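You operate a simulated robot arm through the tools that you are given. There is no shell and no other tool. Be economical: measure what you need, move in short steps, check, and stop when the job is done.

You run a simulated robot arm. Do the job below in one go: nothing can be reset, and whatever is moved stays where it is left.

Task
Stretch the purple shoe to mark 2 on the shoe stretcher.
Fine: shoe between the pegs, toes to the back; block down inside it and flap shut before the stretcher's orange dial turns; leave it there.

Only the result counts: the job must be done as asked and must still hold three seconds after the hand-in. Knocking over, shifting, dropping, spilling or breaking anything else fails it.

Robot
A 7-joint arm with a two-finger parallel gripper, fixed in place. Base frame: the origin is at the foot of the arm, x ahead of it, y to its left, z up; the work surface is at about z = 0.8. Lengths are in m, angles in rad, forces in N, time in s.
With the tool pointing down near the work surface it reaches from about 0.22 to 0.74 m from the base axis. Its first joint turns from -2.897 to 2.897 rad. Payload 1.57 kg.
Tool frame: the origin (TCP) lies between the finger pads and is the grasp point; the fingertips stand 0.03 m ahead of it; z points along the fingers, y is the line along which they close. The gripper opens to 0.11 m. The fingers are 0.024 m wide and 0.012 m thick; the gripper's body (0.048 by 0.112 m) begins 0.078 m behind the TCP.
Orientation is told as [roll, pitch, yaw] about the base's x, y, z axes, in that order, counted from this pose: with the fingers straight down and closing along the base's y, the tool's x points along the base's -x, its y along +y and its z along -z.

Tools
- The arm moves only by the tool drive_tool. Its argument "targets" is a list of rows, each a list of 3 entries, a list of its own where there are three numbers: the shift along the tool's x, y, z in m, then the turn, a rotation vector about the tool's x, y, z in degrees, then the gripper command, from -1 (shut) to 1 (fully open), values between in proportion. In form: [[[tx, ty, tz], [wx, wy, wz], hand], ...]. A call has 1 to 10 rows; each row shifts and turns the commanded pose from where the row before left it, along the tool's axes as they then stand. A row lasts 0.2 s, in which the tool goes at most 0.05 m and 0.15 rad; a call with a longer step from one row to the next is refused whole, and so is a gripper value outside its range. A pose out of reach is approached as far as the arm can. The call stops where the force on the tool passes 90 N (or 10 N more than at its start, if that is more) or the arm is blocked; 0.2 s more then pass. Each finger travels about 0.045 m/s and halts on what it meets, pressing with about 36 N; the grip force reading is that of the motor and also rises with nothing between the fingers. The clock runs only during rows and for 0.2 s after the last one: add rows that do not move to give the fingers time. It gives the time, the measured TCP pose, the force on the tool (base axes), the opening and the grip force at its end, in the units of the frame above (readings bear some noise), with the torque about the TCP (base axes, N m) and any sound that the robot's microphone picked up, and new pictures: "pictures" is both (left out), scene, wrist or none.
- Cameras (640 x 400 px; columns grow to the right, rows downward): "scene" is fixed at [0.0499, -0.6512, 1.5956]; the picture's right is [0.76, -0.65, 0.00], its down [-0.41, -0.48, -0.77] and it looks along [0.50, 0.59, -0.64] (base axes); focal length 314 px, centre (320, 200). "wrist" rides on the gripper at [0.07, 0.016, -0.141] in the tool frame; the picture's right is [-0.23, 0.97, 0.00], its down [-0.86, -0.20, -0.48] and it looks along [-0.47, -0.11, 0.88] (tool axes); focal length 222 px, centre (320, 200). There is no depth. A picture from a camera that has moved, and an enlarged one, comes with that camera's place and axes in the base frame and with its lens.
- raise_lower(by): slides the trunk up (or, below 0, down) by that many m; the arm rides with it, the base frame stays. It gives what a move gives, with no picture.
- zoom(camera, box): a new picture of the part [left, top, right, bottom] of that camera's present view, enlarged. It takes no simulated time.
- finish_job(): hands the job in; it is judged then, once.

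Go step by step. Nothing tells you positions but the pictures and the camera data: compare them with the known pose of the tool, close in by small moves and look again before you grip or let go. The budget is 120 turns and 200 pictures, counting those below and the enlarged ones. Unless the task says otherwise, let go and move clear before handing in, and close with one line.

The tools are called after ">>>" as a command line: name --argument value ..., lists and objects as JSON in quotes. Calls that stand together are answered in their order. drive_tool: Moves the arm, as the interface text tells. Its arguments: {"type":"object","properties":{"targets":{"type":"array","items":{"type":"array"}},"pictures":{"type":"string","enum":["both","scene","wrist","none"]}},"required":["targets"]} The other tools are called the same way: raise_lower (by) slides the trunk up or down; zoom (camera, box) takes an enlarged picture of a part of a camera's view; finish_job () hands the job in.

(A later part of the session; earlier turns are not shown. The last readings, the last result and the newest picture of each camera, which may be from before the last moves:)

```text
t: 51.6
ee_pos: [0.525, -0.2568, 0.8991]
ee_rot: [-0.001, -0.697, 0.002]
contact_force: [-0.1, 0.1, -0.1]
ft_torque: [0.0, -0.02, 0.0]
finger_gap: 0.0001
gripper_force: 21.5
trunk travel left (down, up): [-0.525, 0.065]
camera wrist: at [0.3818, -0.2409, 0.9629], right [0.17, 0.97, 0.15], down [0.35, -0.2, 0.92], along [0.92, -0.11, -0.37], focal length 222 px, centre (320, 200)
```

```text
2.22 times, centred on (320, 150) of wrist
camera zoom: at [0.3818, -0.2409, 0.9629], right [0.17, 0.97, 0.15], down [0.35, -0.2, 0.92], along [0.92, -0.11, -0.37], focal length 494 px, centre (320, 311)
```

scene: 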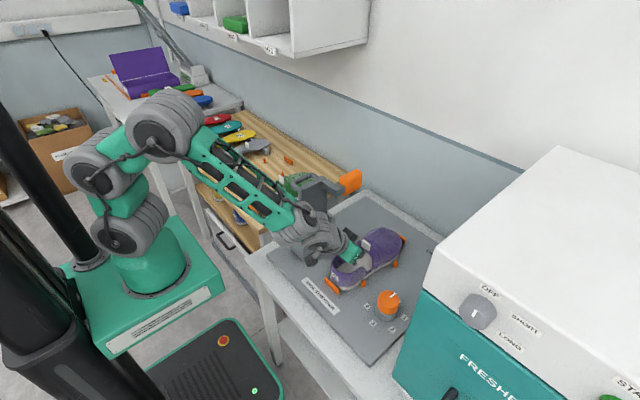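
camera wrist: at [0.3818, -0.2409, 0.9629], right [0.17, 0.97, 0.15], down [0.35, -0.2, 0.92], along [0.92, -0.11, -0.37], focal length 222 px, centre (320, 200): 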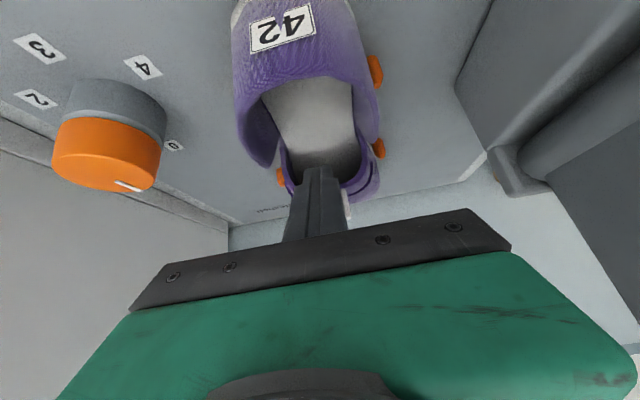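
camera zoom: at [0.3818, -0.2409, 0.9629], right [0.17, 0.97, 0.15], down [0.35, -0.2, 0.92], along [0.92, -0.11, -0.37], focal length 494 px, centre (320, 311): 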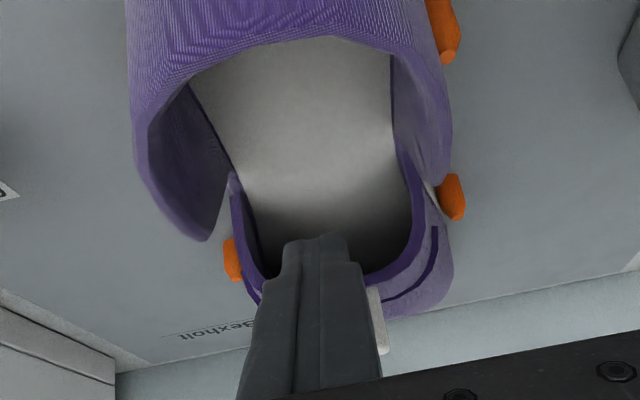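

The fingertips are inside the opening, just below the rim. Dipping slightly more and going forward under the upper.

>>> drive_tool --targets '[[[0.0129, 0.002, 0.0153], [0, 0, 0], -1], [[-0.0115, 0, 0.0097], [0, 0, 0], -1], [[-0.0115, 0, 0.0097], [0, 0, 0], -1], [[0, 0, 0], [0, 0, 0], -1]]' --pictures "wrist"

>>> zoom --camera "scene" --box '[290, 160, 430, 310]'

```text
t: 52.6
ee_pos: [0.556, -0.2574, 0.8769]
ee_rot: [-0.002, -0.699, 0.001]
contact_force: [-1.0, 0.3, 0.9]
ft_torque: [0.0, -0.03, 0.03]
finger_gap: 0.0
gripper_force: 21.6
trunk travel left (down, up): [-0.525, 0.065]
camera wrist: at [0.4123, -0.2412, 0.9412], right [0.17, 0.97, 0.15], down [0.35, -0.2, 0.92], along [0.92, -0.11, -0.37], focal length 222 px, centre (320, 200)
```

wrist: 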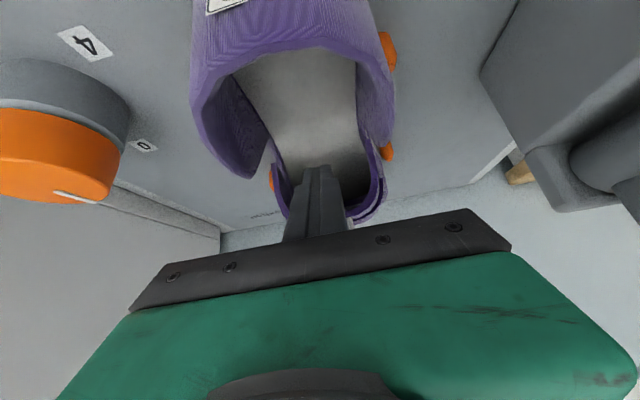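

```text
2.67 times, centred on (360, 235) of scene
camera zoom: at [0.0499, -0.6512, 1.5956], right [0.76, -0.65, 0.0], down [-0.41, -0.48, -0.77], along [0.5, 0.59, -0.64], focal length 838 px, centre (213, 107)
```

zoom: 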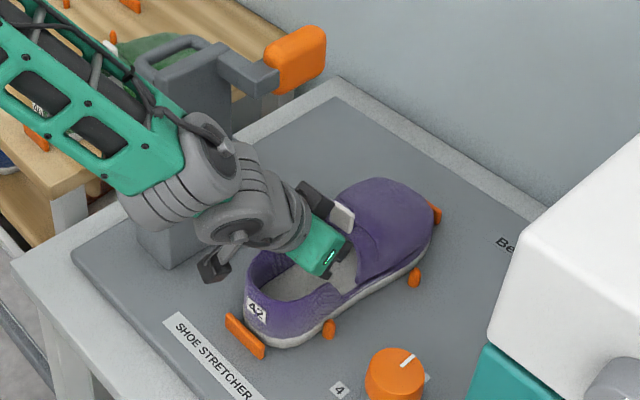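

Tips are under the upper. Lifting it along an arc about the toe hinge.

>>> drive_tool --targets '[[[-0.0195, 0, -0.0039], [0, 0, 0], -1], [[-0.0195, 0, -0.0039], [0, 0, 0], -1], [[-0.0166, 0, -0.0011], [0, 0, 0], -1], [[-0.0166, 0, -0.0011], [0, 0, 0], -1], [[0, 0, 0], [0, 0, 0], -1]]' --pictures "both"

>>> zoom --camera "scene" --box '[290, 160, 430, 310]'

```text
t: 53.8
ee_pos: [0.5994, -0.2546, 0.9352]
ee_rot: [-0.004, -0.705, 0.002]
contact_force: [-34.0, 9.3, 30.7]
ft_torque: [0.16, -0.61, 0.4]
finger_gap: 0.0
gripper_force: 21.7
trunk travel left (down, up): [-0.525, 0.065]
camera wrist: at [0.4557, -0.2397, 0.9988], right [0.17, 0.97, 0.14], down [0.34, -0.2, 0.92], along [0.92, -0.11, -0.37], focal length 222 px, centre (320, 200)
```

scene: 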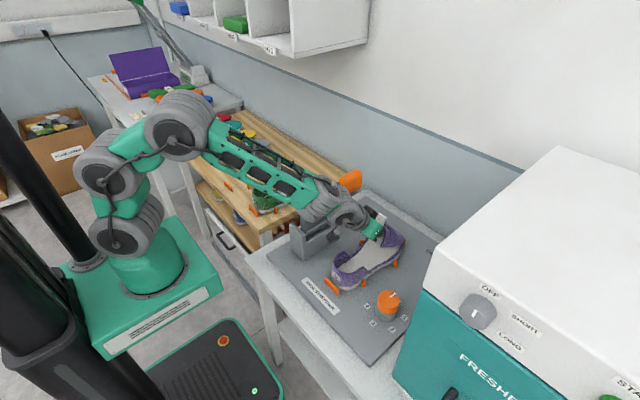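
wrist: 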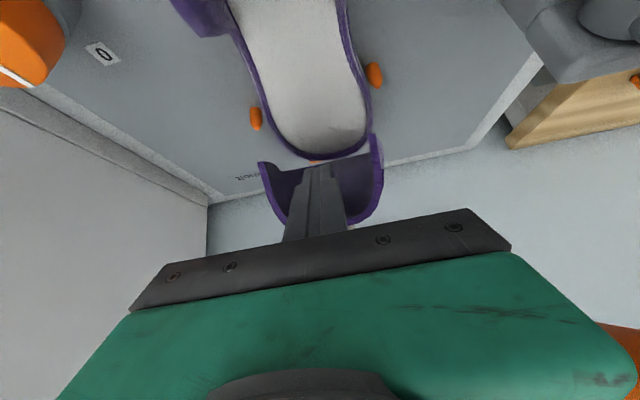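

```text
2.67 times, centred on (360, 235) of scene
camera zoom: at [0.0499, -0.6512, 1.5956], right [0.76, -0.65, 0.0], down [-0.41, -0.48, -0.77], along [0.5, 0.59, -0.64], focal length 838 px, centre (213, 107)
```

zoom: 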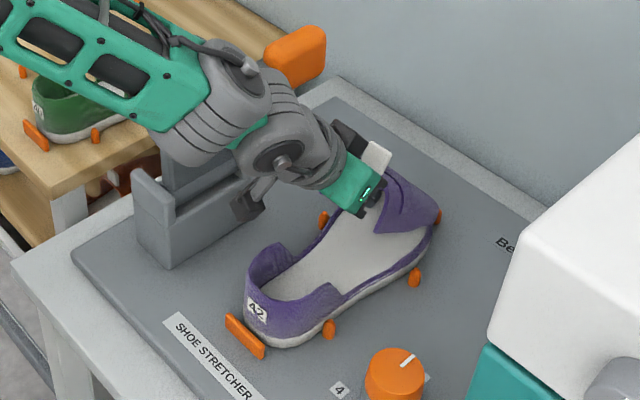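

There is an unexpected 45 N push along the finger axis. Looking closely before moving further.

>>> zoom --camera "scene" --box '[345, 195, 420, 275]'

>>> zoom --camera "wrist" --box '[220, 80, 420, 250]'

```text
5.00 times, centred on (382, 235) of scene
camera zoom: at [0.0499, -0.6512, 1.5956], right [0.76, -0.65, 0.0], down [-0.41, -0.48, -0.77], along [0.5, 0.59, -0.64], focal length 1570 px, centre (8, 25)
```

zoom: 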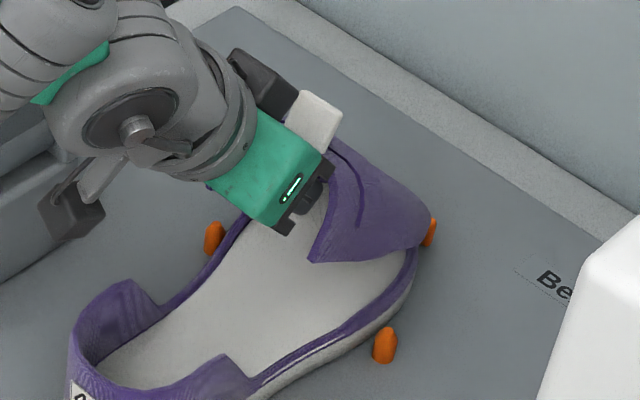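

```text
2.35 times, centred on (320, 165) of wrist
camera zoom: at [0.4557, -0.2397, 0.9988], right [0.17, 0.97, 0.14], down [0.34, -0.2, 0.92], along [0.92, -0.11, -0.37], focal length 523 px, centre (320, 282)
```

zoom: 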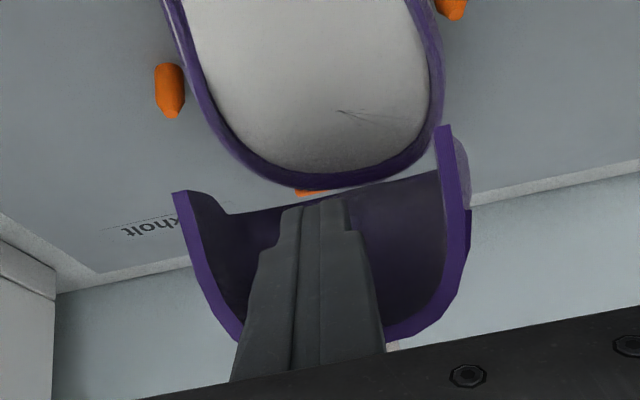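

The rim of the upper has reached the palm, so I back off along the finger axis by 3 cm and then push forward to swing it past vertical.

>>> drive_tool --targets '[[[0, 0, -0.015], [0, 0, 0], -1], [[0, 0, -0.02], [0, 0, 0], -1], [[-0.0185, 0, 0.009], [0, 0, 0], -1], [[-0.0185, 0, 0.009], [0, 0, 0], -1], [[-0.0153, 0, 0.0128], [0, 0, 0], -1], [[0, 0, 0], [0, 0, 0], -1]]' --pictures "both"

>>> zoom --camera "scene" --box '[320, 165, 430, 285]'

```text
t: 55.2
ee_pos: [0.6418, -0.2562, 0.9667]
ee_rot: [0.0, -0.699, 0.0]
contact_force: [-0.3, 0.1, 1.2]
ft_torque: [0.02, -0.01, 0.01]
finger_gap: 0.0
gripper_force: 21.7
trunk travel left (down, up): [-0.525, 0.065]
camera wrist: at [0.4975, -0.2413, 1.0313], right [0.17, 0.97, 0.15], down [0.35, -0.2, 0.92], along [0.92, -0.11, -0.37], focal length 222 px, centre (320, 200)
```

scene: 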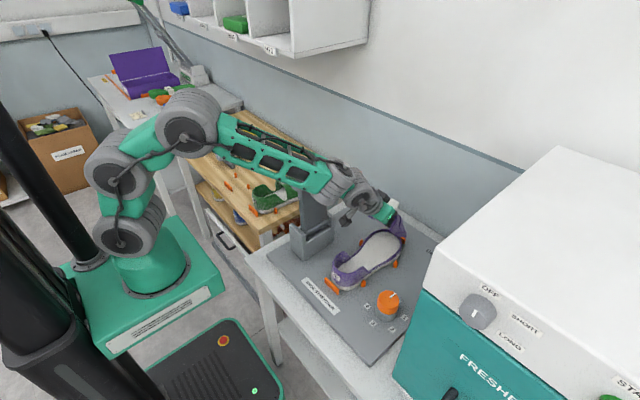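
wrist: 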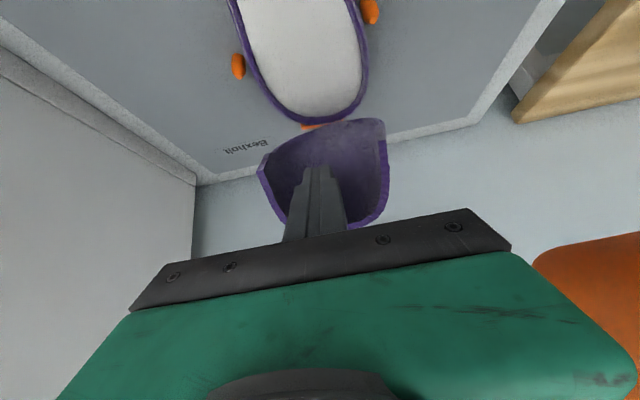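

```text
3.33 times, centred on (375, 225) of scene
camera zoom: at [0.0499, -0.6512, 1.5956], right [0.76, -0.65, 0.0], down [-0.41, -0.48, -0.77], along [0.5, 0.59, -0.64], focal length 1047 px, centre (137, 117)
```

zoom: 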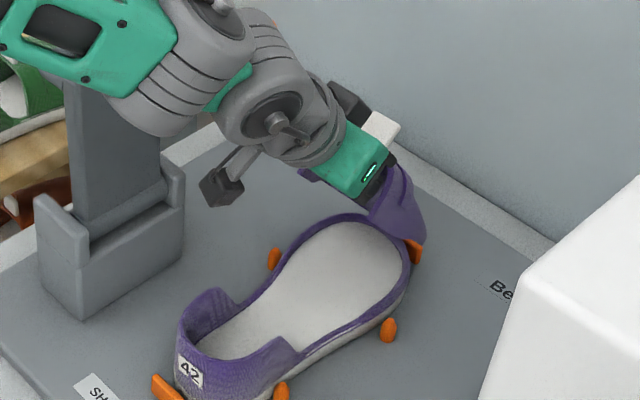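

The upper is nearly vertical and the shoe stayed put. Continuing forward.

>>> drive_tool --targets '[[[-0.0153, 0, 0.0128], [0, 0, 0], -1], [[-0.0153, 0, 0.0128], [0, 0, 0], -1], [[-0.0153, 0, 0.0128], [0, 0, 0], -1], [[0, 0, 0], [0, 0, 0], -1]]' --pictures "both"

>>> zoom --camera "scene" --box '[320, 165, 430, 285]'

```text
t: 56.2
ee_pos: [0.7015, -0.2563, 0.9672]
ee_rot: [0.0, -0.698, 0.0]
contact_force: [0.0, -0.2, -1.0]
ft_torque: [-0.04, 0.0, -0.02]
finger_gap: 0.0
gripper_force: 21.0
trunk travel left (down, up): [-0.525, 0.065]
camera wrist: at [0.5577, -0.2413, 1.0313], right [0.17, 0.97, 0.15], down [0.35, -0.2, 0.92], along [0.92, -0.11, -0.37], focal length 222 px, centre (320, 200)
```

scene: 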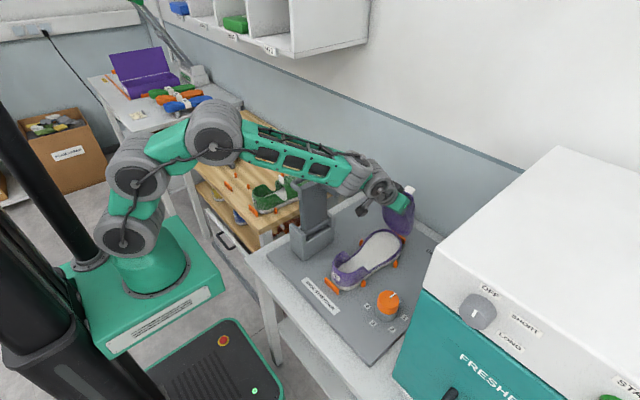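
wrist: 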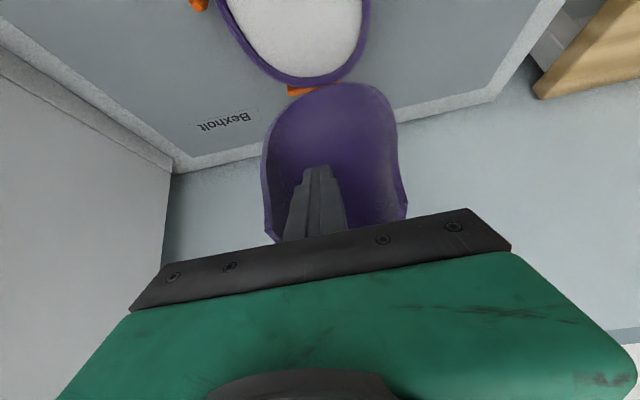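

```text
3.33 times, centred on (375, 225) of scene
camera zoom: at [0.0499, -0.6512, 1.5956], right [0.76, -0.65, 0.0], down [-0.41, -0.48, -0.77], along [0.5, 0.59, -0.64], focal length 1047 px, centre (137, 117)
```

zoom: 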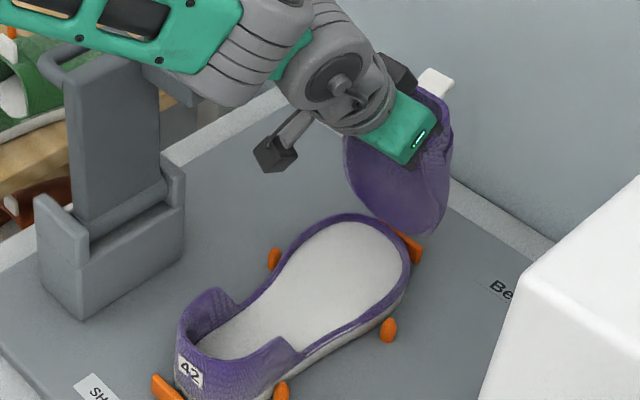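

The upper is past vertical with no resisting force. Backing away to see whether it stays open.

>>> drive_tool --targets '[[[0.0153, 0, -0.0128], [0, 0, 0], -1], [[0.0306, 0, -0.0257], [0, 0, 0], -1], [[0.0153, -0.005, -0.04], [0, 0, 0], -1], [[0, -0.01, -0.045], [0, 0, 0], -1], [[0, 0, 0], [0, 0, 0], -1]]' --pictures "both"

>>> zoom --camera "scene" --box '[300, 155, 440, 295]'

```text
t: 57.4
ee_pos: [0.5736, -0.2716, 1.022]
ee_rot: [0.0, -0.696, 0.001]
contact_force: [-0.2, -0.6, -0.6]
ft_torque: [-0.01, -0.03, 0.03]
finger_gap: 0.0
gripper_force: 21.3
trunk travel left (down, up): [-0.525, 0.065]
camera wrist: at [0.4303, -0.2557, 1.0856], right [0.17, 0.97, 0.15], down [0.35, -0.2, 0.92], along [0.92, -0.11, -0.37], focal length 222 px, centre (320, 200)
```

scene: 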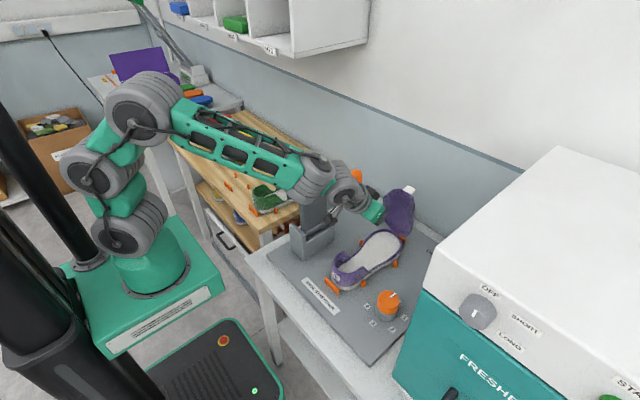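
wrist: 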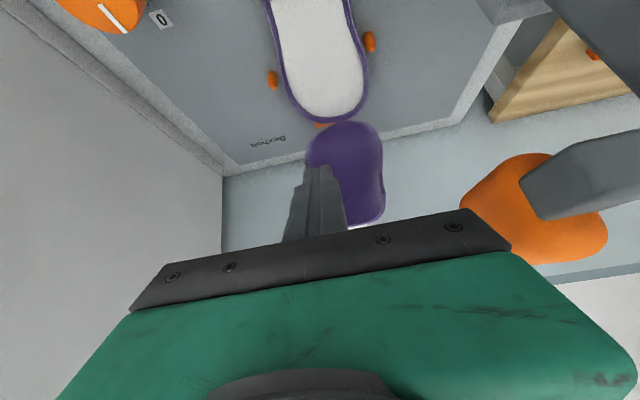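

```text
2.86 times, centred on (370, 225) of scene
camera zoom: at [0.0499, -0.6512, 1.5956], right [0.76, -0.65, 0.0], down [-0.41, -0.48, -0.77], along [0.5, 0.59, -0.64], focal length 897 px, centre (177, 129)
```

zoom: 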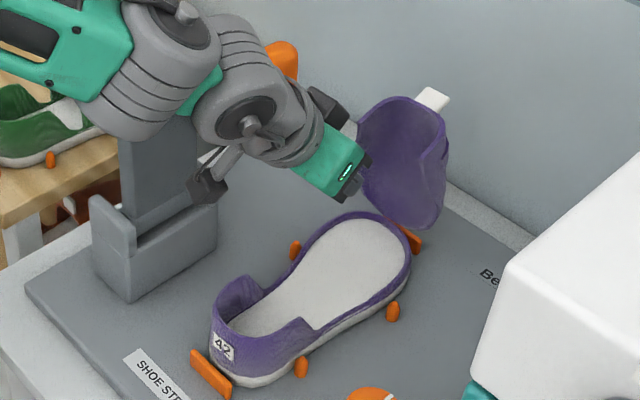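

The upper stays open by itself. Now I back up, restore the vertical tool and look at the stretcher's lever from above.

>>> drive_tool --targets '[[[-0.009, -0.005, -0.038], [0, 0, 0], -1], [[-0.009, -0.005, -0.038], [0, 0, 0], -1], [[-0.009, 0, -0.038], [0, 0, 0], -1], [[-0.009, 0, -0.038], [0, 0, 0], -1], [[-0.015, 0, -0.02], [0, 8, 0], -1], [[0, 0, -0.02], [0, 8, 0], -1], [[0, 0, -0.02], [0, 8, 0], -0.5], [[0, 0, -0.02], [0, 8, 0], 0], [[0, 0, 0], [0, 8, 0], 0], [[0, 0, 0], [0, 0, 0], 0]]' --pictures "wrist"

```text
t: 59.6
ee_pos: [0.4771, -0.2737, 1.2049]
ee_rot: [-0.013, -0.066, -0.002]
contact_force: [0.3, 0.5, -0.1]
ft_torque: [0.04, 0.03, 0.02]
finger_gap: 0.0549
gripper_force: 0.1
out of reach, approached as far as the arm can: row 8, 9
trunk travel left (down, up): [-0.525, 0.065]
camera wrist: at [0.3978, -0.2557, 1.3408], right [0.23, 0.97, 0.0], down [0.82, -0.19, 0.54], along [0.52, -0.12, -0.84], focal length 222 px, centre (320, 200)
```

wrist: 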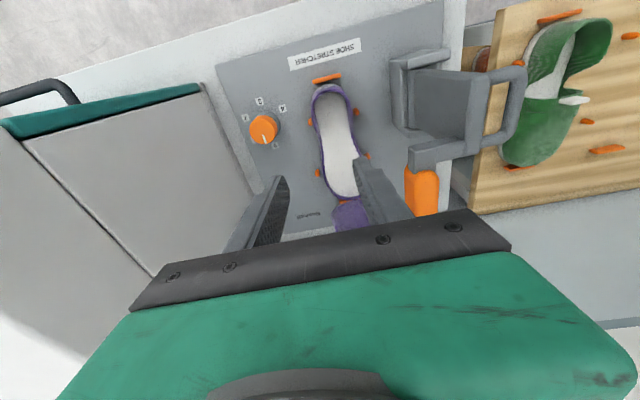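

>>> drive_tool --targets '[[[0.02, 0.02, 0.005], [0, 2, 0], 0.4], [[0.02, 0.04, 0], [0, 1.8, 0], 0.4], [[0, 0.045, 0], [0, 0, 0], 0.4], [[0, 0.045, 0], [0, 0, 0], 0.4], [[0, 0.045, 0], [0, 0, 0], 0.4], [[0, 0.03, 0], [0, 0, 0], 0.4], [[0, 0, 0], [0, 0, 0], 0.4]]' --pictures "both"

>>> zoom --camera "wrist" --box '[200, 40, 460, 230]'

>>> zoom --camera "scene" --box '[270, 130, 430, 300]'

```text
t: 61.2
ee_pos: [0.4441, -0.0478, 1.2183]
ee_rot: [-0.014, 0.003, -0.002]
contact_force: [0.1, -0.4, 0.3]
ft_torque: [0.0, 0.03, -0.01]
finger_gap: 0.077
gripper_force: 0.0
out of reach, approached as far as the arm can: row 2, 3, 4, 5
trunk travel left (down, up): [-0.525, 0.065]
camera wrist: at [0.375, -0.0288, 1.3603], right [0.23, 0.97, -0.01], down [0.86, -0.19, 0.48], along [0.46, -0.12, -0.88], focal length 222 px, centre (320, 200)
```

scene: 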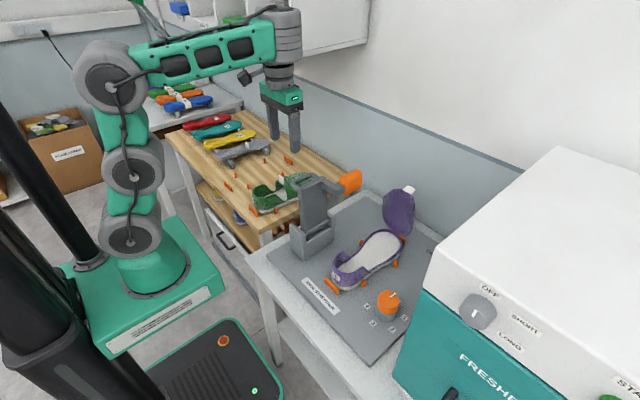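
wrist: 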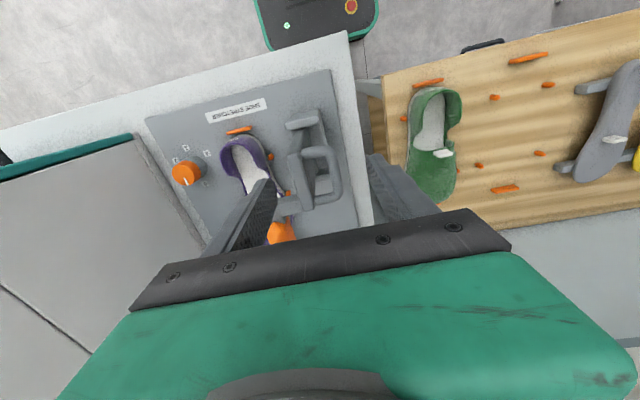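

```text
2.11 times, centred on (330, 135) of wrist
camera zoom: at [0.375, -0.0288, 1.3603], right [0.23, 0.97, -0.01], down [0.86, -0.19, 0.48], along [0.46, -0.12, -0.88], focal length 468 px, centre (299, 337)
```

zoom: 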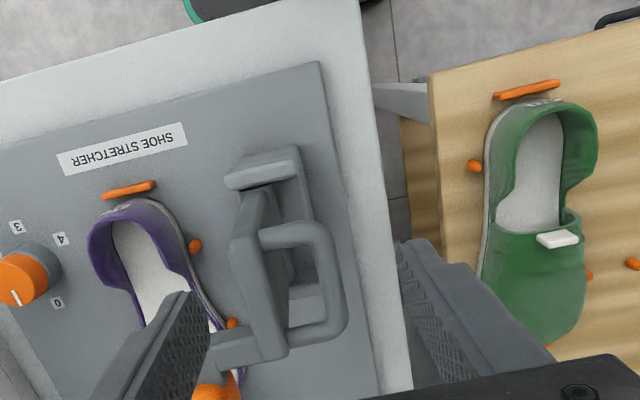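

```text
2.35 times, centred on (350, 215) of scene
camera zoom: at [0.0499, -0.6512, 1.5956], right [0.76, -0.65, 0.0], down [-0.41, -0.48, -0.77], along [0.5, 0.59, -0.64], focal length 739 px, centre (249, 165)
```

zoom: 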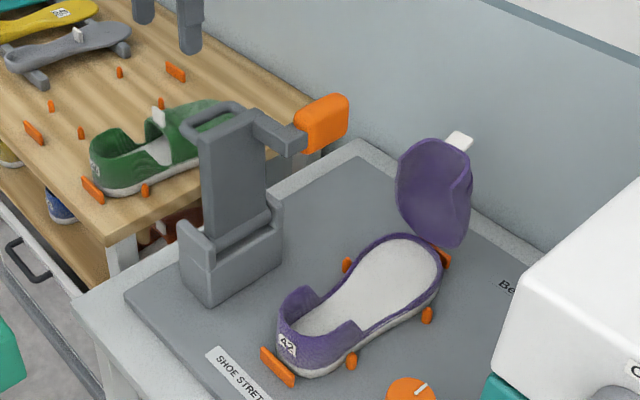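

>>> zoom --camera "scene" --box '[290, 165, 350, 215]'

>>> zoom --camera "wrist" --box '[270, 100, 370, 230]'

```text
8.00 times, centred on (320, 190) of scene
camera zoom: at [0.0499, -0.6512, 1.5956], right [0.76, -0.65, 0.0], down [-0.41, -0.48, -0.77], along [0.5, 0.59, -0.64], focal length 2512 px, centre (320, 280)
```

zoom: 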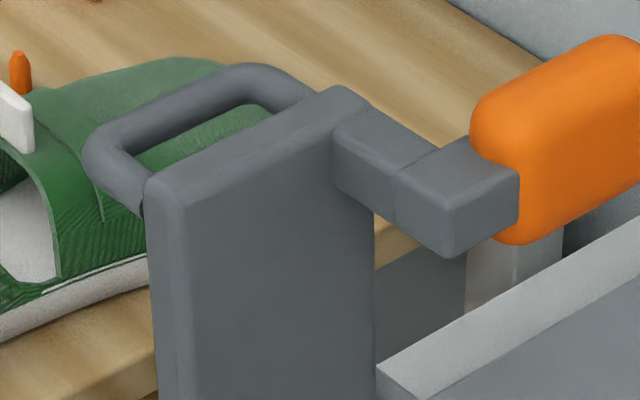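

```text
3.08 times, centred on (320, 165) of wrist
camera zoom: at [0.375, -0.0288, 1.3603], right [0.23, 0.97, -0.01], down [0.86, -0.19, 0.48], along [0.46, -0.12, -0.88], focal length 684 px, centre (320, 308)
```

zoom: 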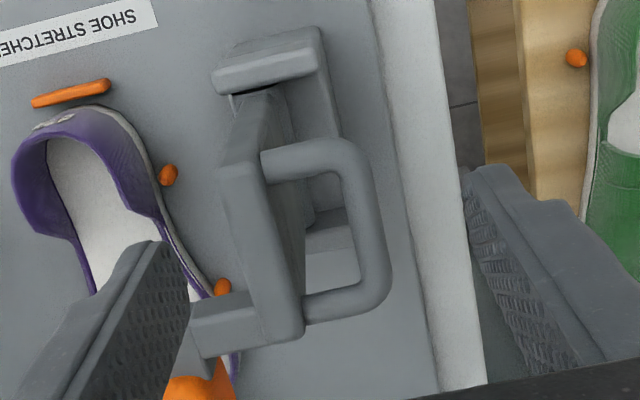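

The handle's outer bar is at about (0.502, -0.038, 1.045), ~15 mm thick, running along x. I'll come from above with one finger through the loop.

>>> drive_tool --targets '[[[-0.019, 0.003, 0.032], [0, 0, 0], -0.3], [[-0.019, 0.003, 0.032], [0, 0, 0], -0.3], [[-0.019, 0.003, 0.032], [0, 0, 0], -0.3], [[0, 0, 0], [0, 0, 0], -0.3]]' --pictures "both"

>>> zoom --camera "scene" --box '[280, 140, 360, 220]'

>>> zoom --camera "wrist" --box '[230, 80, 410, 240]'

```text
t: 62.2
ee_pos: [0.53, -0.0445, 1.1825]
ee_rot: [-0.012, 0.003, 0.001]
contact_force: [0.6, -0.3, -0.4]
ft_torque: [0.02, 0.0, -0.01]
finger_gap: 0.0384
gripper_force: 0.2
out of reach, approached as far as the arm can: row 1, 2, 3
trunk travel left (down, up): [-0.525, 0.065]
camera wrist: at [0.4602, -0.0261, 1.3238], right [0.23, 0.97, -0.01], down [0.86, -0.19, 0.48], along [0.46, -0.12, -0.88], focal length 222 px, centre (320, 200)
```

scene: 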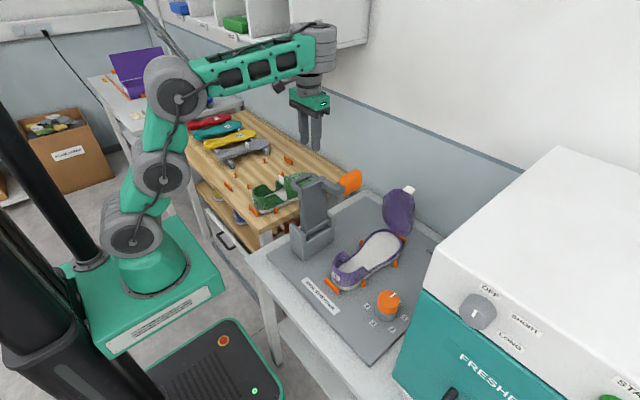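
wrist: 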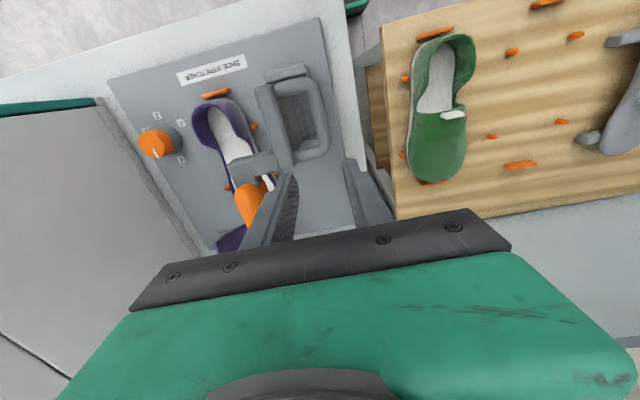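

```text
5.00 times, centred on (320, 180) of scene
camera zoom: at [0.0499, -0.6512, 1.5956], right [0.76, -0.65, 0.0], down [-0.41, -0.48, -0.77], along [0.5, 0.59, -0.64], focal length 1570 px, centre (320, 300)
```

zoom: 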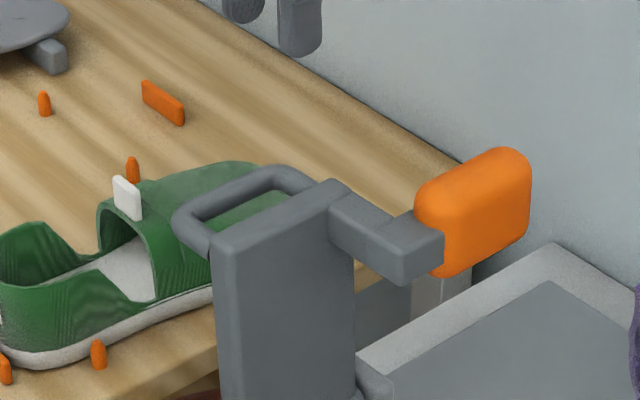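

```text
2.50 times, centred on (320, 160) of wrist
camera zoom: at [0.4602, -0.0261, 1.3238], right [0.23, 0.97, -0.01], down [0.86, -0.19, 0.48], along [0.46, -0.12, -0.88], focal length 555 px, centre (320, 300)
```

zoom: 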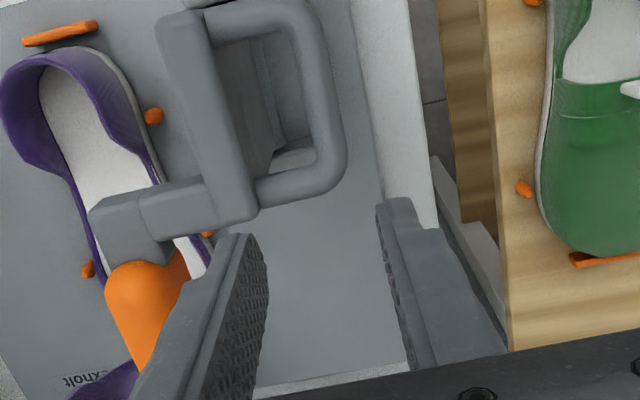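

>>> drive_tool --targets '[[[0.014, 0.003, 0.025], [0, 0, 0], -0.3], [[0.014, 0.003, 0.025], [0, 0, 0], -0.3], [[0, 0, 0], [0, 0, 0], -0.3]]' --pictures "wrist"

```text
t: 63.0
ee_pos: [0.5307, -0.0416, 1.1796]
ee_rot: [-0.012, 0.008, -0.002]
contact_force: [0.5, -0.1, 0.5]
ft_torque: [-0.03, 0.03, -0.01]
finger_gap: 0.0385
gripper_force: 0.1
out of reach, approached as far as the arm can: row 1, 2
trunk travel left (down, up): [-0.525, 0.065]
camera wrist: at [0.4626, -0.0241, 1.3215], right [0.23, 0.97, -0.01], down [0.86, -0.19, 0.48], along [0.46, -0.12, -0.88], focal length 222 px, centre (320, 200)
```

wrist: 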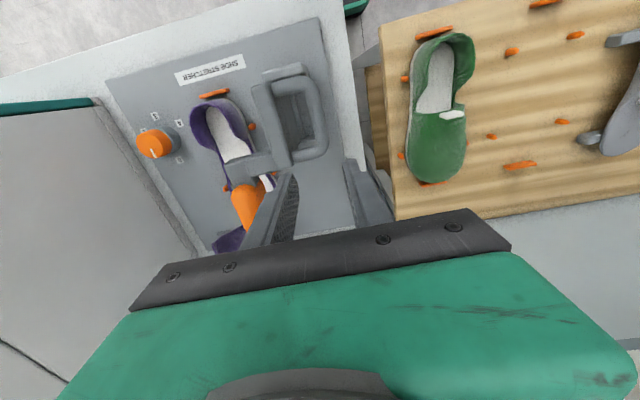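

The arm seems to be in an awkward joint configuration here. I'll move back toward the robot and see whether it frees up.

>>> drive_tool --targets '[[[0.04, 0, 0], [0, 0, 0], -0.3], [[0.04, 0, 0], [0, 0, 0], -0.3], [[0.04, 0, 0], [0, 0, 0], -0.3], [[0, 0, 0], [0, 0, 0], -0.3]]' --pictures "scene"

```text
t: 64.0
ee_pos: [0.4282, -0.043, 1.2218]
ee_rot: [-0.013, 0.004, -0.003]
contact_force: [-0.2, 0.1, 0.8]
ft_torque: [-0.01, 0.03, -0.01]
finger_gap: 0.0385
gripper_force: 0.1
out of reach, approached as far as the arm can: row 1, 2, 3
trunk travel left (down, up): [-0.525, 0.065]
```

scene: 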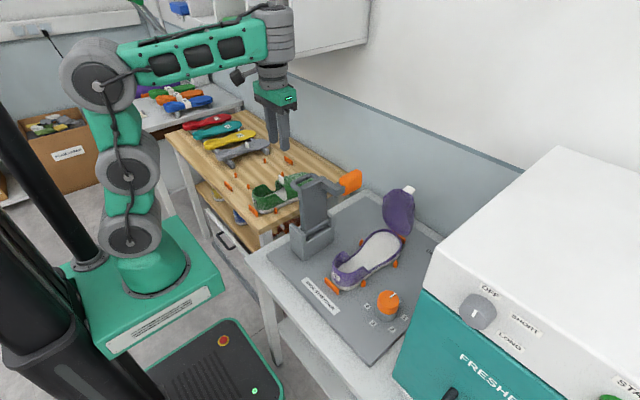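

The commanded height is simply above the reachable ceiling. Going down and forward to catch up with the command.

>>> drive_tool --targets '[[[-0.02, 0, 0.035], [0, 0, 0], -0.3], [[-0.02, 0.0, 0.035], [0, 0, 0], -0.3], [[0, 0, 0.02], [0, 0, 0], -0.3], [[0, 0, 0], [0, 0, 0], -0.3]]' --pictures "none"

```text
t: 65.0
ee_pos: [0.4971, -0.0489, 1.1992]
ee_rot: [-0.015, 0.001, -0.001]
contact_force: [-0.4, 0.4, 0.6]
ft_torque: [0.0, -0.01, 0.02]
finger_gap: 0.0383
gripper_force: 0.1
out of reach, approached as far as the arm can: row 1, 2, 3
trunk travel left (down, up): [-0.525, 0.065]
```

>>> drive_tool --targets '[[[0, 0, 0.04], [0, 0, 0], -0.3], [[0, 0, 0.03], [0, 0, 0], -0.3], [[0, 0, 0], [0, 0, 0], -0.3]]' --pictures "none"

```text
t: 65.8
ee_pos: [0.5259, -0.035, 1.1773]
ee_rot: [0.037, 0.026, -0.001]
contact_force: [-0.2, -0.5, 0.0]
ft_torque: [0.04, -0.02, 0.0]
finger_gap: 0.0387
gripper_force: 0.1
out of reach, approached as far as the arm can: row 1, 2
trunk travel left (down, up): [-0.525, 0.065]
```

The command has drifted well below the real pose, which is risky. I'm bringing the command back up to match the actual pose.

>>> drive_tool --targets '[[[-0.02, 0, -0.045], [0, 0, 0], -0.3], [[-0.02, 0, -0.045], [0, 0, 0], -0.3], [[-0.02, 0, -0.045], [0, 0, 0], -0.3], [[-0.02, 0, -0.045], [0, 0, 0], -0.3], [[0, 0, -0.045], [0, 0, 0], -0.3], [[0, 0, 0], [0, 0, 0], -0.3]]' --pictures "scene"

```text
t: 66.9
ee_pos: [0.5833, -0.0465, 1.3123]
ee_rot: [-0.016, -0.033, 0.002]
contact_force: [36.0, -3.6, -46.2]
ft_torque: [0.09, 1.73, -0.03]
finger_gap: 0.0385
gripper_force: 0.0
out of reach, approached as far as the arm can: row 1, 5
trunk travel left (down, up): [-0.525, 0.065]
stopped in row 5: the force on the tool passed its limit at 217 N (the readings are from after the stop); the commanded pose is now the measured one
```

scene: 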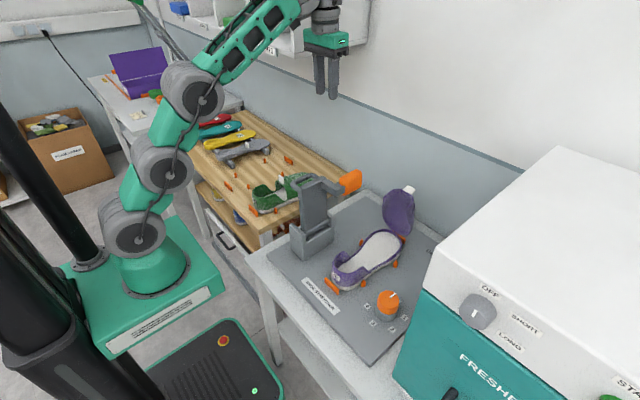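

It bumped a limit and re-synced the command with the actual pose. Small move down to test.

>>> drive_tool --targets '[[[0, 0, 0.02], [0, 0, 0], -0.3], [[0, 0, 0.02], [0, 0, 0], -0.3], [[0, 0, 0], [0, 0, 0], -0.3]]' --pictures "scene"

```text
t: 67.7
ee_pos: [0.5845, -0.0464, 1.2711]
ee_rot: [-0.016, -0.026, 0.004]
contact_force: [0.6, 0.4, -0.2]
ft_torque: [-0.03, -0.01, -0.03]
finger_gap: 0.0387
gripper_force: 0.0
trunk travel left (down, up): [-0.525, 0.065]
```

scene: 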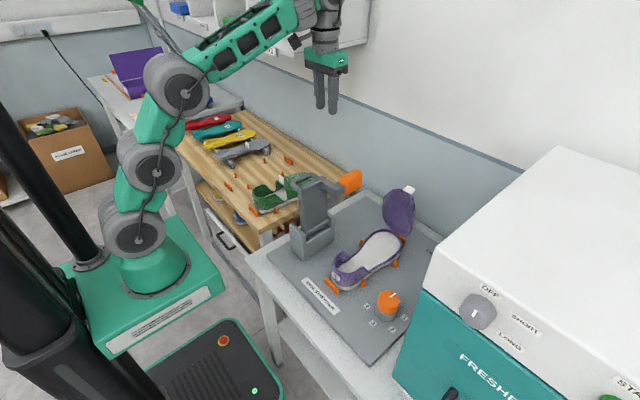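

Free again. Moving toward the point above the handle in steps.

>>> drive_tool --targets '[[[0.02, 0.002, 0.035], [0, 1.5, 0], -0.3], [[0.02, 0.002, 0.035], [0, 0, 0], -0.3], [[0.02, 0.002, 0.03], [0, 0, 0], -0.3], [[0.02, 0.002, 0.025], [0, 0, 0], -0.3], [[0, 0, 0], [0, 0, 0], -0.3]]' --pictures "both"

```text
t: 68.9
ee_pos: [0.5041, -0.0398, 1.1489]
ee_rot: [-0.015, -0.003, 0.0]
contact_force: [0.0, -0.2, 0.1]
ft_torque: [0.02, 0.0, 0.0]
finger_gap: 0.0385
gripper_force: 0.2
trunk travel left (down, up): [-0.525, 0.065]
camera wrist: at [0.4341, -0.0214, 1.2904], right [0.23, 0.97, -0.02], down [0.85, -0.19, 0.48], along [0.47, -0.12, -0.88], focal length 222 px, centre (320, 200)
```

scene: 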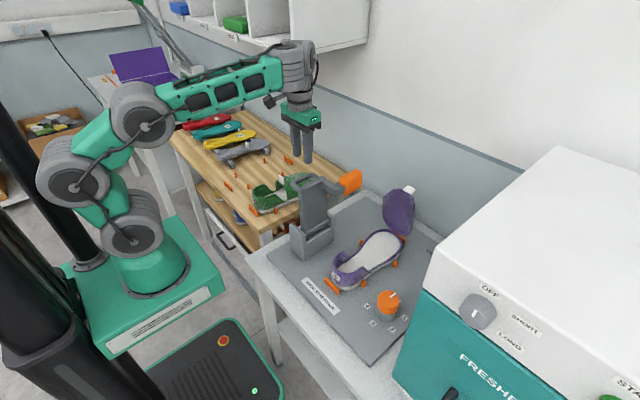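
wrist: 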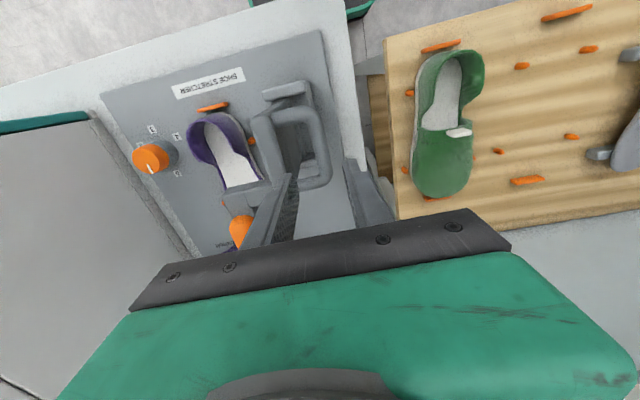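

>>> drive_tool --targets '[[[0.002, 0, 0.03], [0, 0, 0], -0.3], [[0, 0, 0.035], [0, 0, 0], -0.3], [[0, 0, 0], [0, 0, 0], -0.3]]' --pictures "both"

>>> zoom --camera "wrist" --box '[220, 60, 420, 240]'

>>> zoom --camera "scene" --box '[270, 120, 360, 220]'

```text
t: 69.7
ee_pos: [0.5057, -0.0378, 1.0799]
ee_rot: [-0.015, -0.002, -0.001]
contact_force: [0.9, 0.7, 0.3]
ft_torque: [0.02, -0.02, 0.02]
finger_gap: 0.0385
gripper_force: 0.1
trunk travel left (down, up): [-0.525, 0.065]
camera wrist: at [0.4347, -0.02, 1.2223], right [0.23, 0.97, -0.02], down [0.85, -0.19, 0.48], along [0.47, -0.12, -0.88], focal length 222 px, centre (320, 200)
```

scene: 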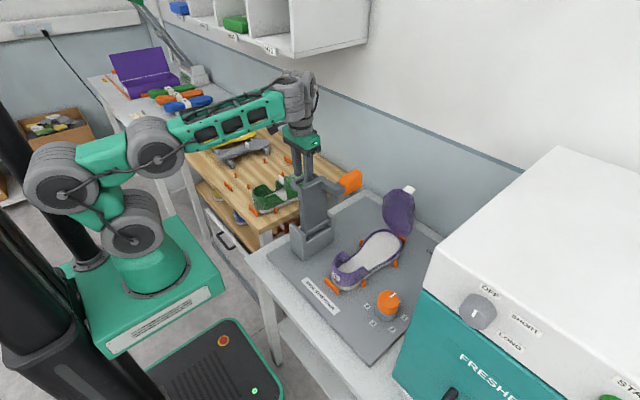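
wrist: 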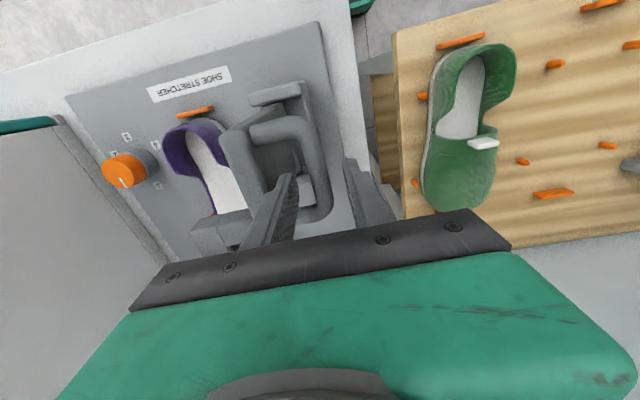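

```text
2.22 times, centred on (320, 150) of wrist
camera zoom: at [0.4347, -0.02, 1.2223], right [0.23, 0.97, -0.02], down [0.85, -0.19, 0.48], along [0.47, -0.12, -0.88], focal length 494 px, centre (320, 311)
```

zoom: 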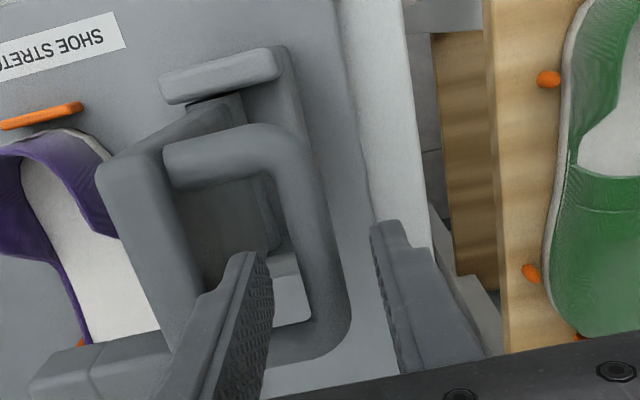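

```text
4.00 times, centred on (315, 170) of scene
camera zoom: at [0.0499, -0.6512, 1.5956], right [0.76, -0.65, 0.0], down [-0.41, -0.48, -0.77], along [0.5, 0.59, -0.64], focal length 1256 px, centre (340, 320)
```

zoom: 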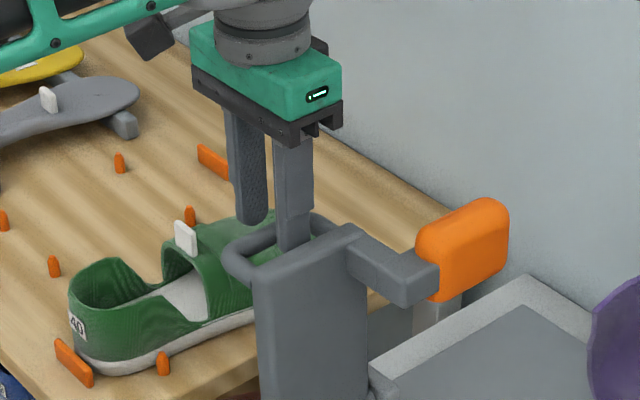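

One finger is through the loop, one outside. Descending to bar level and closing loosely around it.

>>> drive_tool --targets '[[[0, 0, 0.018], [0, 0, 0], -0.3], [[0, 0, 0.017], [0, 0, 0], -0.3], [[0, 0, 0], [0, 0, 0], -0.6], [[0, 0, 0], [0, 0, 0], -0.6], [[0, 0, 0], [0, 0, 0], -0.6]]' --pictures "both"

>>> zoom --camera "wrist" --box '[220, 60, 420, 240]'

>>> zoom --camera "scene" --box '[270, 120, 360, 220]'

```text
t: 70.9
ee_pos: [0.5035, -0.0398, 1.0464]
ee_rot: [-0.014, 0.001, 0.001]
contact_force: [-0.6, 0.6, -0.3]
ft_torque: [0.01, 0.01, -0.02]
finger_gap: 0.0219
gripper_force: 0.1
trunk travel left (down, up): [-0.525, 0.065]
camera wrist: at [0.4338, -0.0223, 1.1882], right [0.23, 0.97, -0.02], down [0.86, -0.19, 0.48], along [0.47, -0.12, -0.88], focal length 222 px, centre (320, 200)
```

scene: 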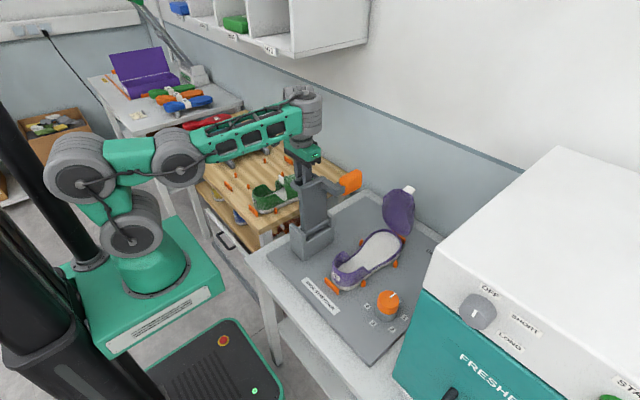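
wrist: 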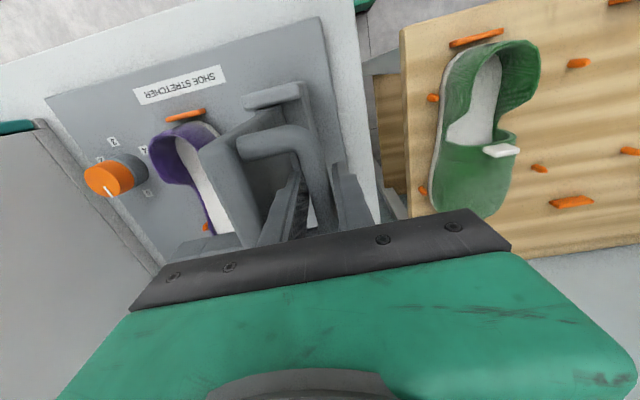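

```text
2.22 times, centred on (320, 150) of wrist
camera zoom: at [0.4338, -0.0223, 1.1882], right [0.23, 0.97, -0.02], down [0.86, -0.19, 0.48], along [0.47, -0.12, -0.88], focal length 494 px, centre (320, 311)
```

zoom: 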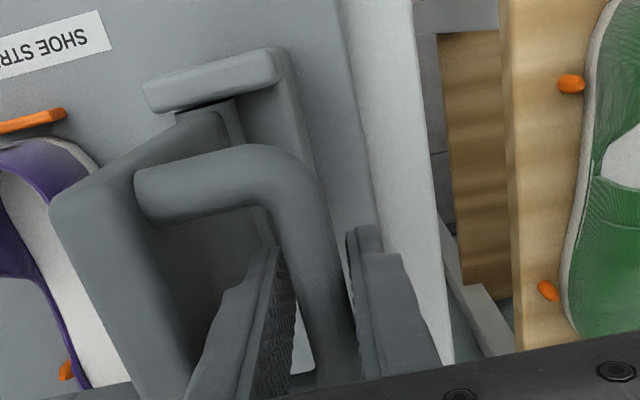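

```text
4.00 times, centred on (315, 170) of scene
camera zoom: at [0.0499, -0.6512, 1.5956], right [0.76, -0.65, 0.0], down [-0.41, -0.48, -0.77], along [0.5, 0.59, -0.64], focal length 1256 px, centre (340, 320)
```

zoom: 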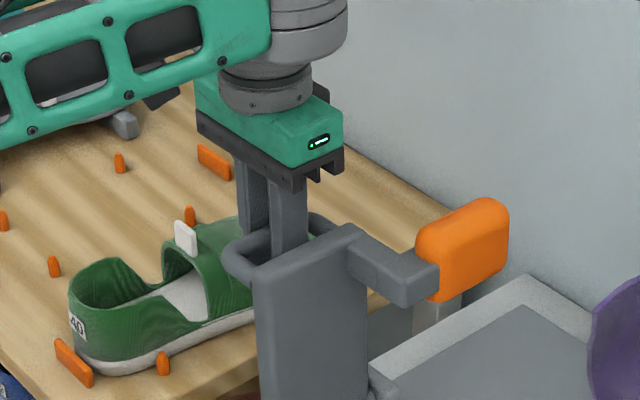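

The bar is hooked. Starting the swing slowly along the arc.

>>> drive_tool --targets '[[[0, -0.012, -0.005], [0, 0, 0], -0.6], [[0, -0.012, -0.004], [0, 0, 0], -0.6], [[0, -0.02, -0.003], [0, 0, 0], -0.6], [[0, -0.021, -0.002], [0, 0, 0], -0.6], [[0, 0, 0], [0, 0, 0], -0.6]]' --pictures "scene"

>>> zoom --camera "scene" --box '[270, 120, 430, 300]'

```text
t: 72.1
ee_pos: [0.5023, -0.1057, 1.0602]
ee_rot: [-0.016, 0.0, -0.001]
contact_force: [-0.6, -0.1, 0.1]
ft_torque: [-0.01, 0.0, 0.0]
finger_gap: 0.0218
gripper_force: 0.1
trunk travel left (down, up): [-0.525, 0.065]
```

scene: 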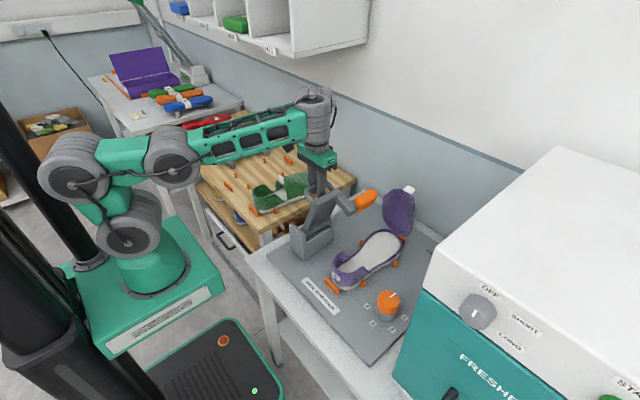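

```text
2.22 times, centred on (350, 210) of scene
camera zoom: at [0.0499, -0.6512, 1.5956], right [0.76, -0.65, 0.0], down [-0.41, -0.48, -0.77], along [0.5, 0.59, -0.64], focal length 698 px, centre (253, 178)
```

zoom: 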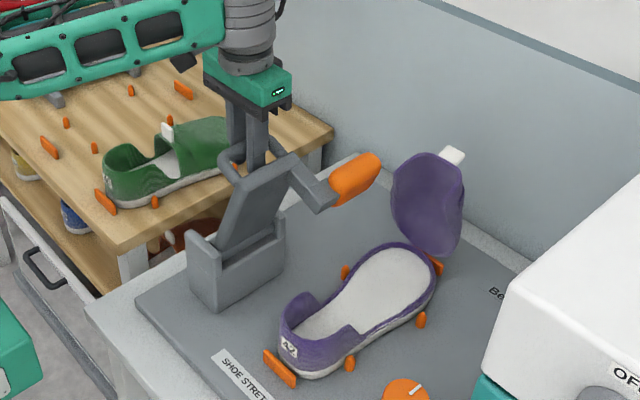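

The lever swings with the hand and no forces. Continuing.

>>> drive_tool --targets '[[[0, -0.02, 0.002], [0, 0, 0], -0.6], [[0, -0.02, 0.004], [0, 0, 0], -0.6], [[0, -0.02, 0.007], [0, 0, 0], -0.6], [[0, -0.017, 0.009], [0, 0, 0], -0.6], [[0, 0, 0], [0, 0, 0], -0.6]]' --pictures "scene"

>>> zoom --camera "scene" --box '[280, 140, 430, 300]'

```text
t: 73.3
ee_pos: [0.5044, -0.1802, 1.0439]
ee_rot: [-0.015, -0.001, -0.001]
contact_force: [0.1, 0.6, 0.3]
ft_torque: [0.04, -0.01, -0.04]
finger_gap: 0.0218
gripper_force: 0.1
out of reach, approached as far as the arm can: row 4
trunk travel left (down, up): [-0.525, 0.065]
```

scene: 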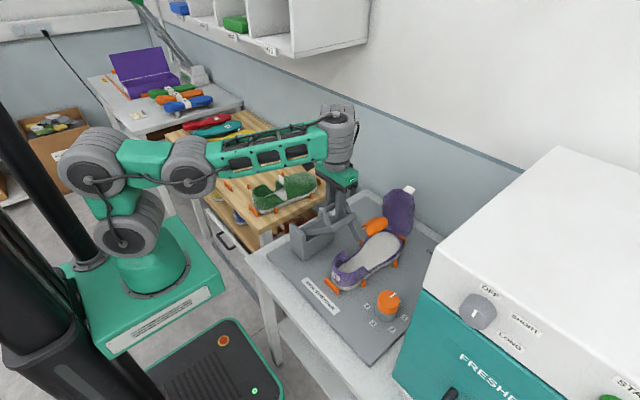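

```text
2.50 times, centred on (355, 220) of scene
camera zoom: at [0.0499, -0.6512, 1.5956], right [0.76, -0.65, 0.0], down [-0.41, -0.48, -0.77], along [0.5, 0.59, -0.64], focal length 785 px, centre (232, 150)
```

zoom: 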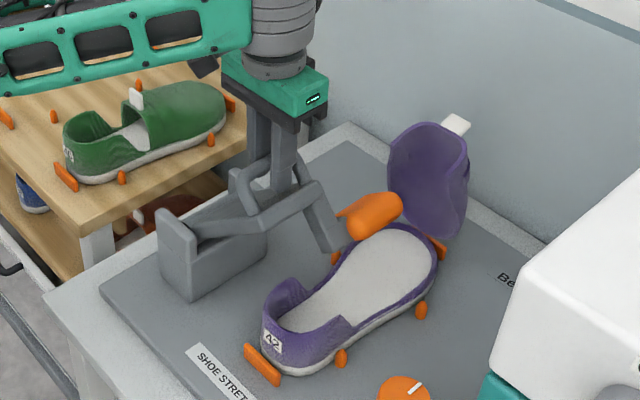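

>>> drive_tool --targets '[[[0, -0.012, 0.01], [0, 0, 0], -0.6], [[0, -0.012, 0.012], [0, 0, 0], -0.6], [[0, -0.01, 0.013], [0, 0, 0], -0.6], [[0, 0, 0], [0, 0, 0], -0.6]]' --pictures "scene"

>>> zoom --camera "scene" --box '[280, 140, 430, 300]'

```text
t: 74.3
ee_pos: [0.5079, -0.2174, 1.0376]
ee_rot: [-0.015, 0.0, 0.001]
contact_force: [-0.1, -0.7, 0.2]
ft_torque: [0.03, 0.03, 0.0]
finger_gap: 0.0223
gripper_force: 0.0
out of reach, approached as far as the arm can: row 1, 2, 3
trunk travel left (down, up): [-0.525, 0.065]
```

scene: 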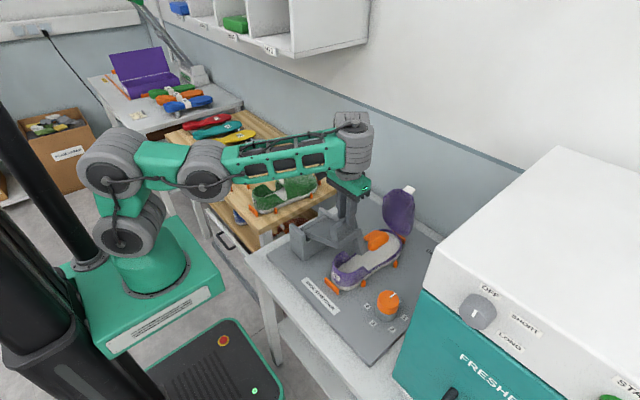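

```text
2.50 times, centred on (355, 220) of scene
camera zoom: at [0.0499, -0.6512, 1.5956], right [0.76, -0.65, 0.0], down [-0.41, -0.48, -0.77], along [0.5, 0.59, -0.64], focal length 785 px, centre (232, 150)
```

zoom: 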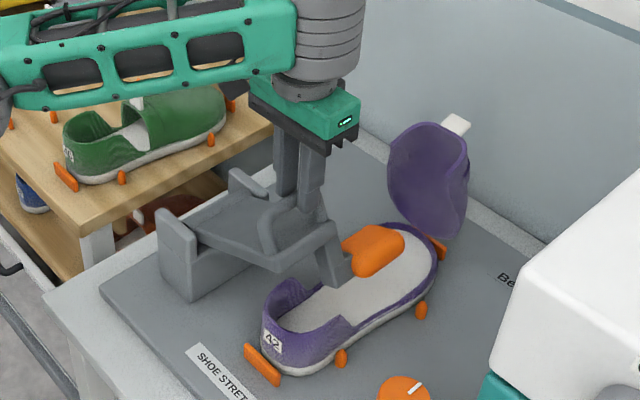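

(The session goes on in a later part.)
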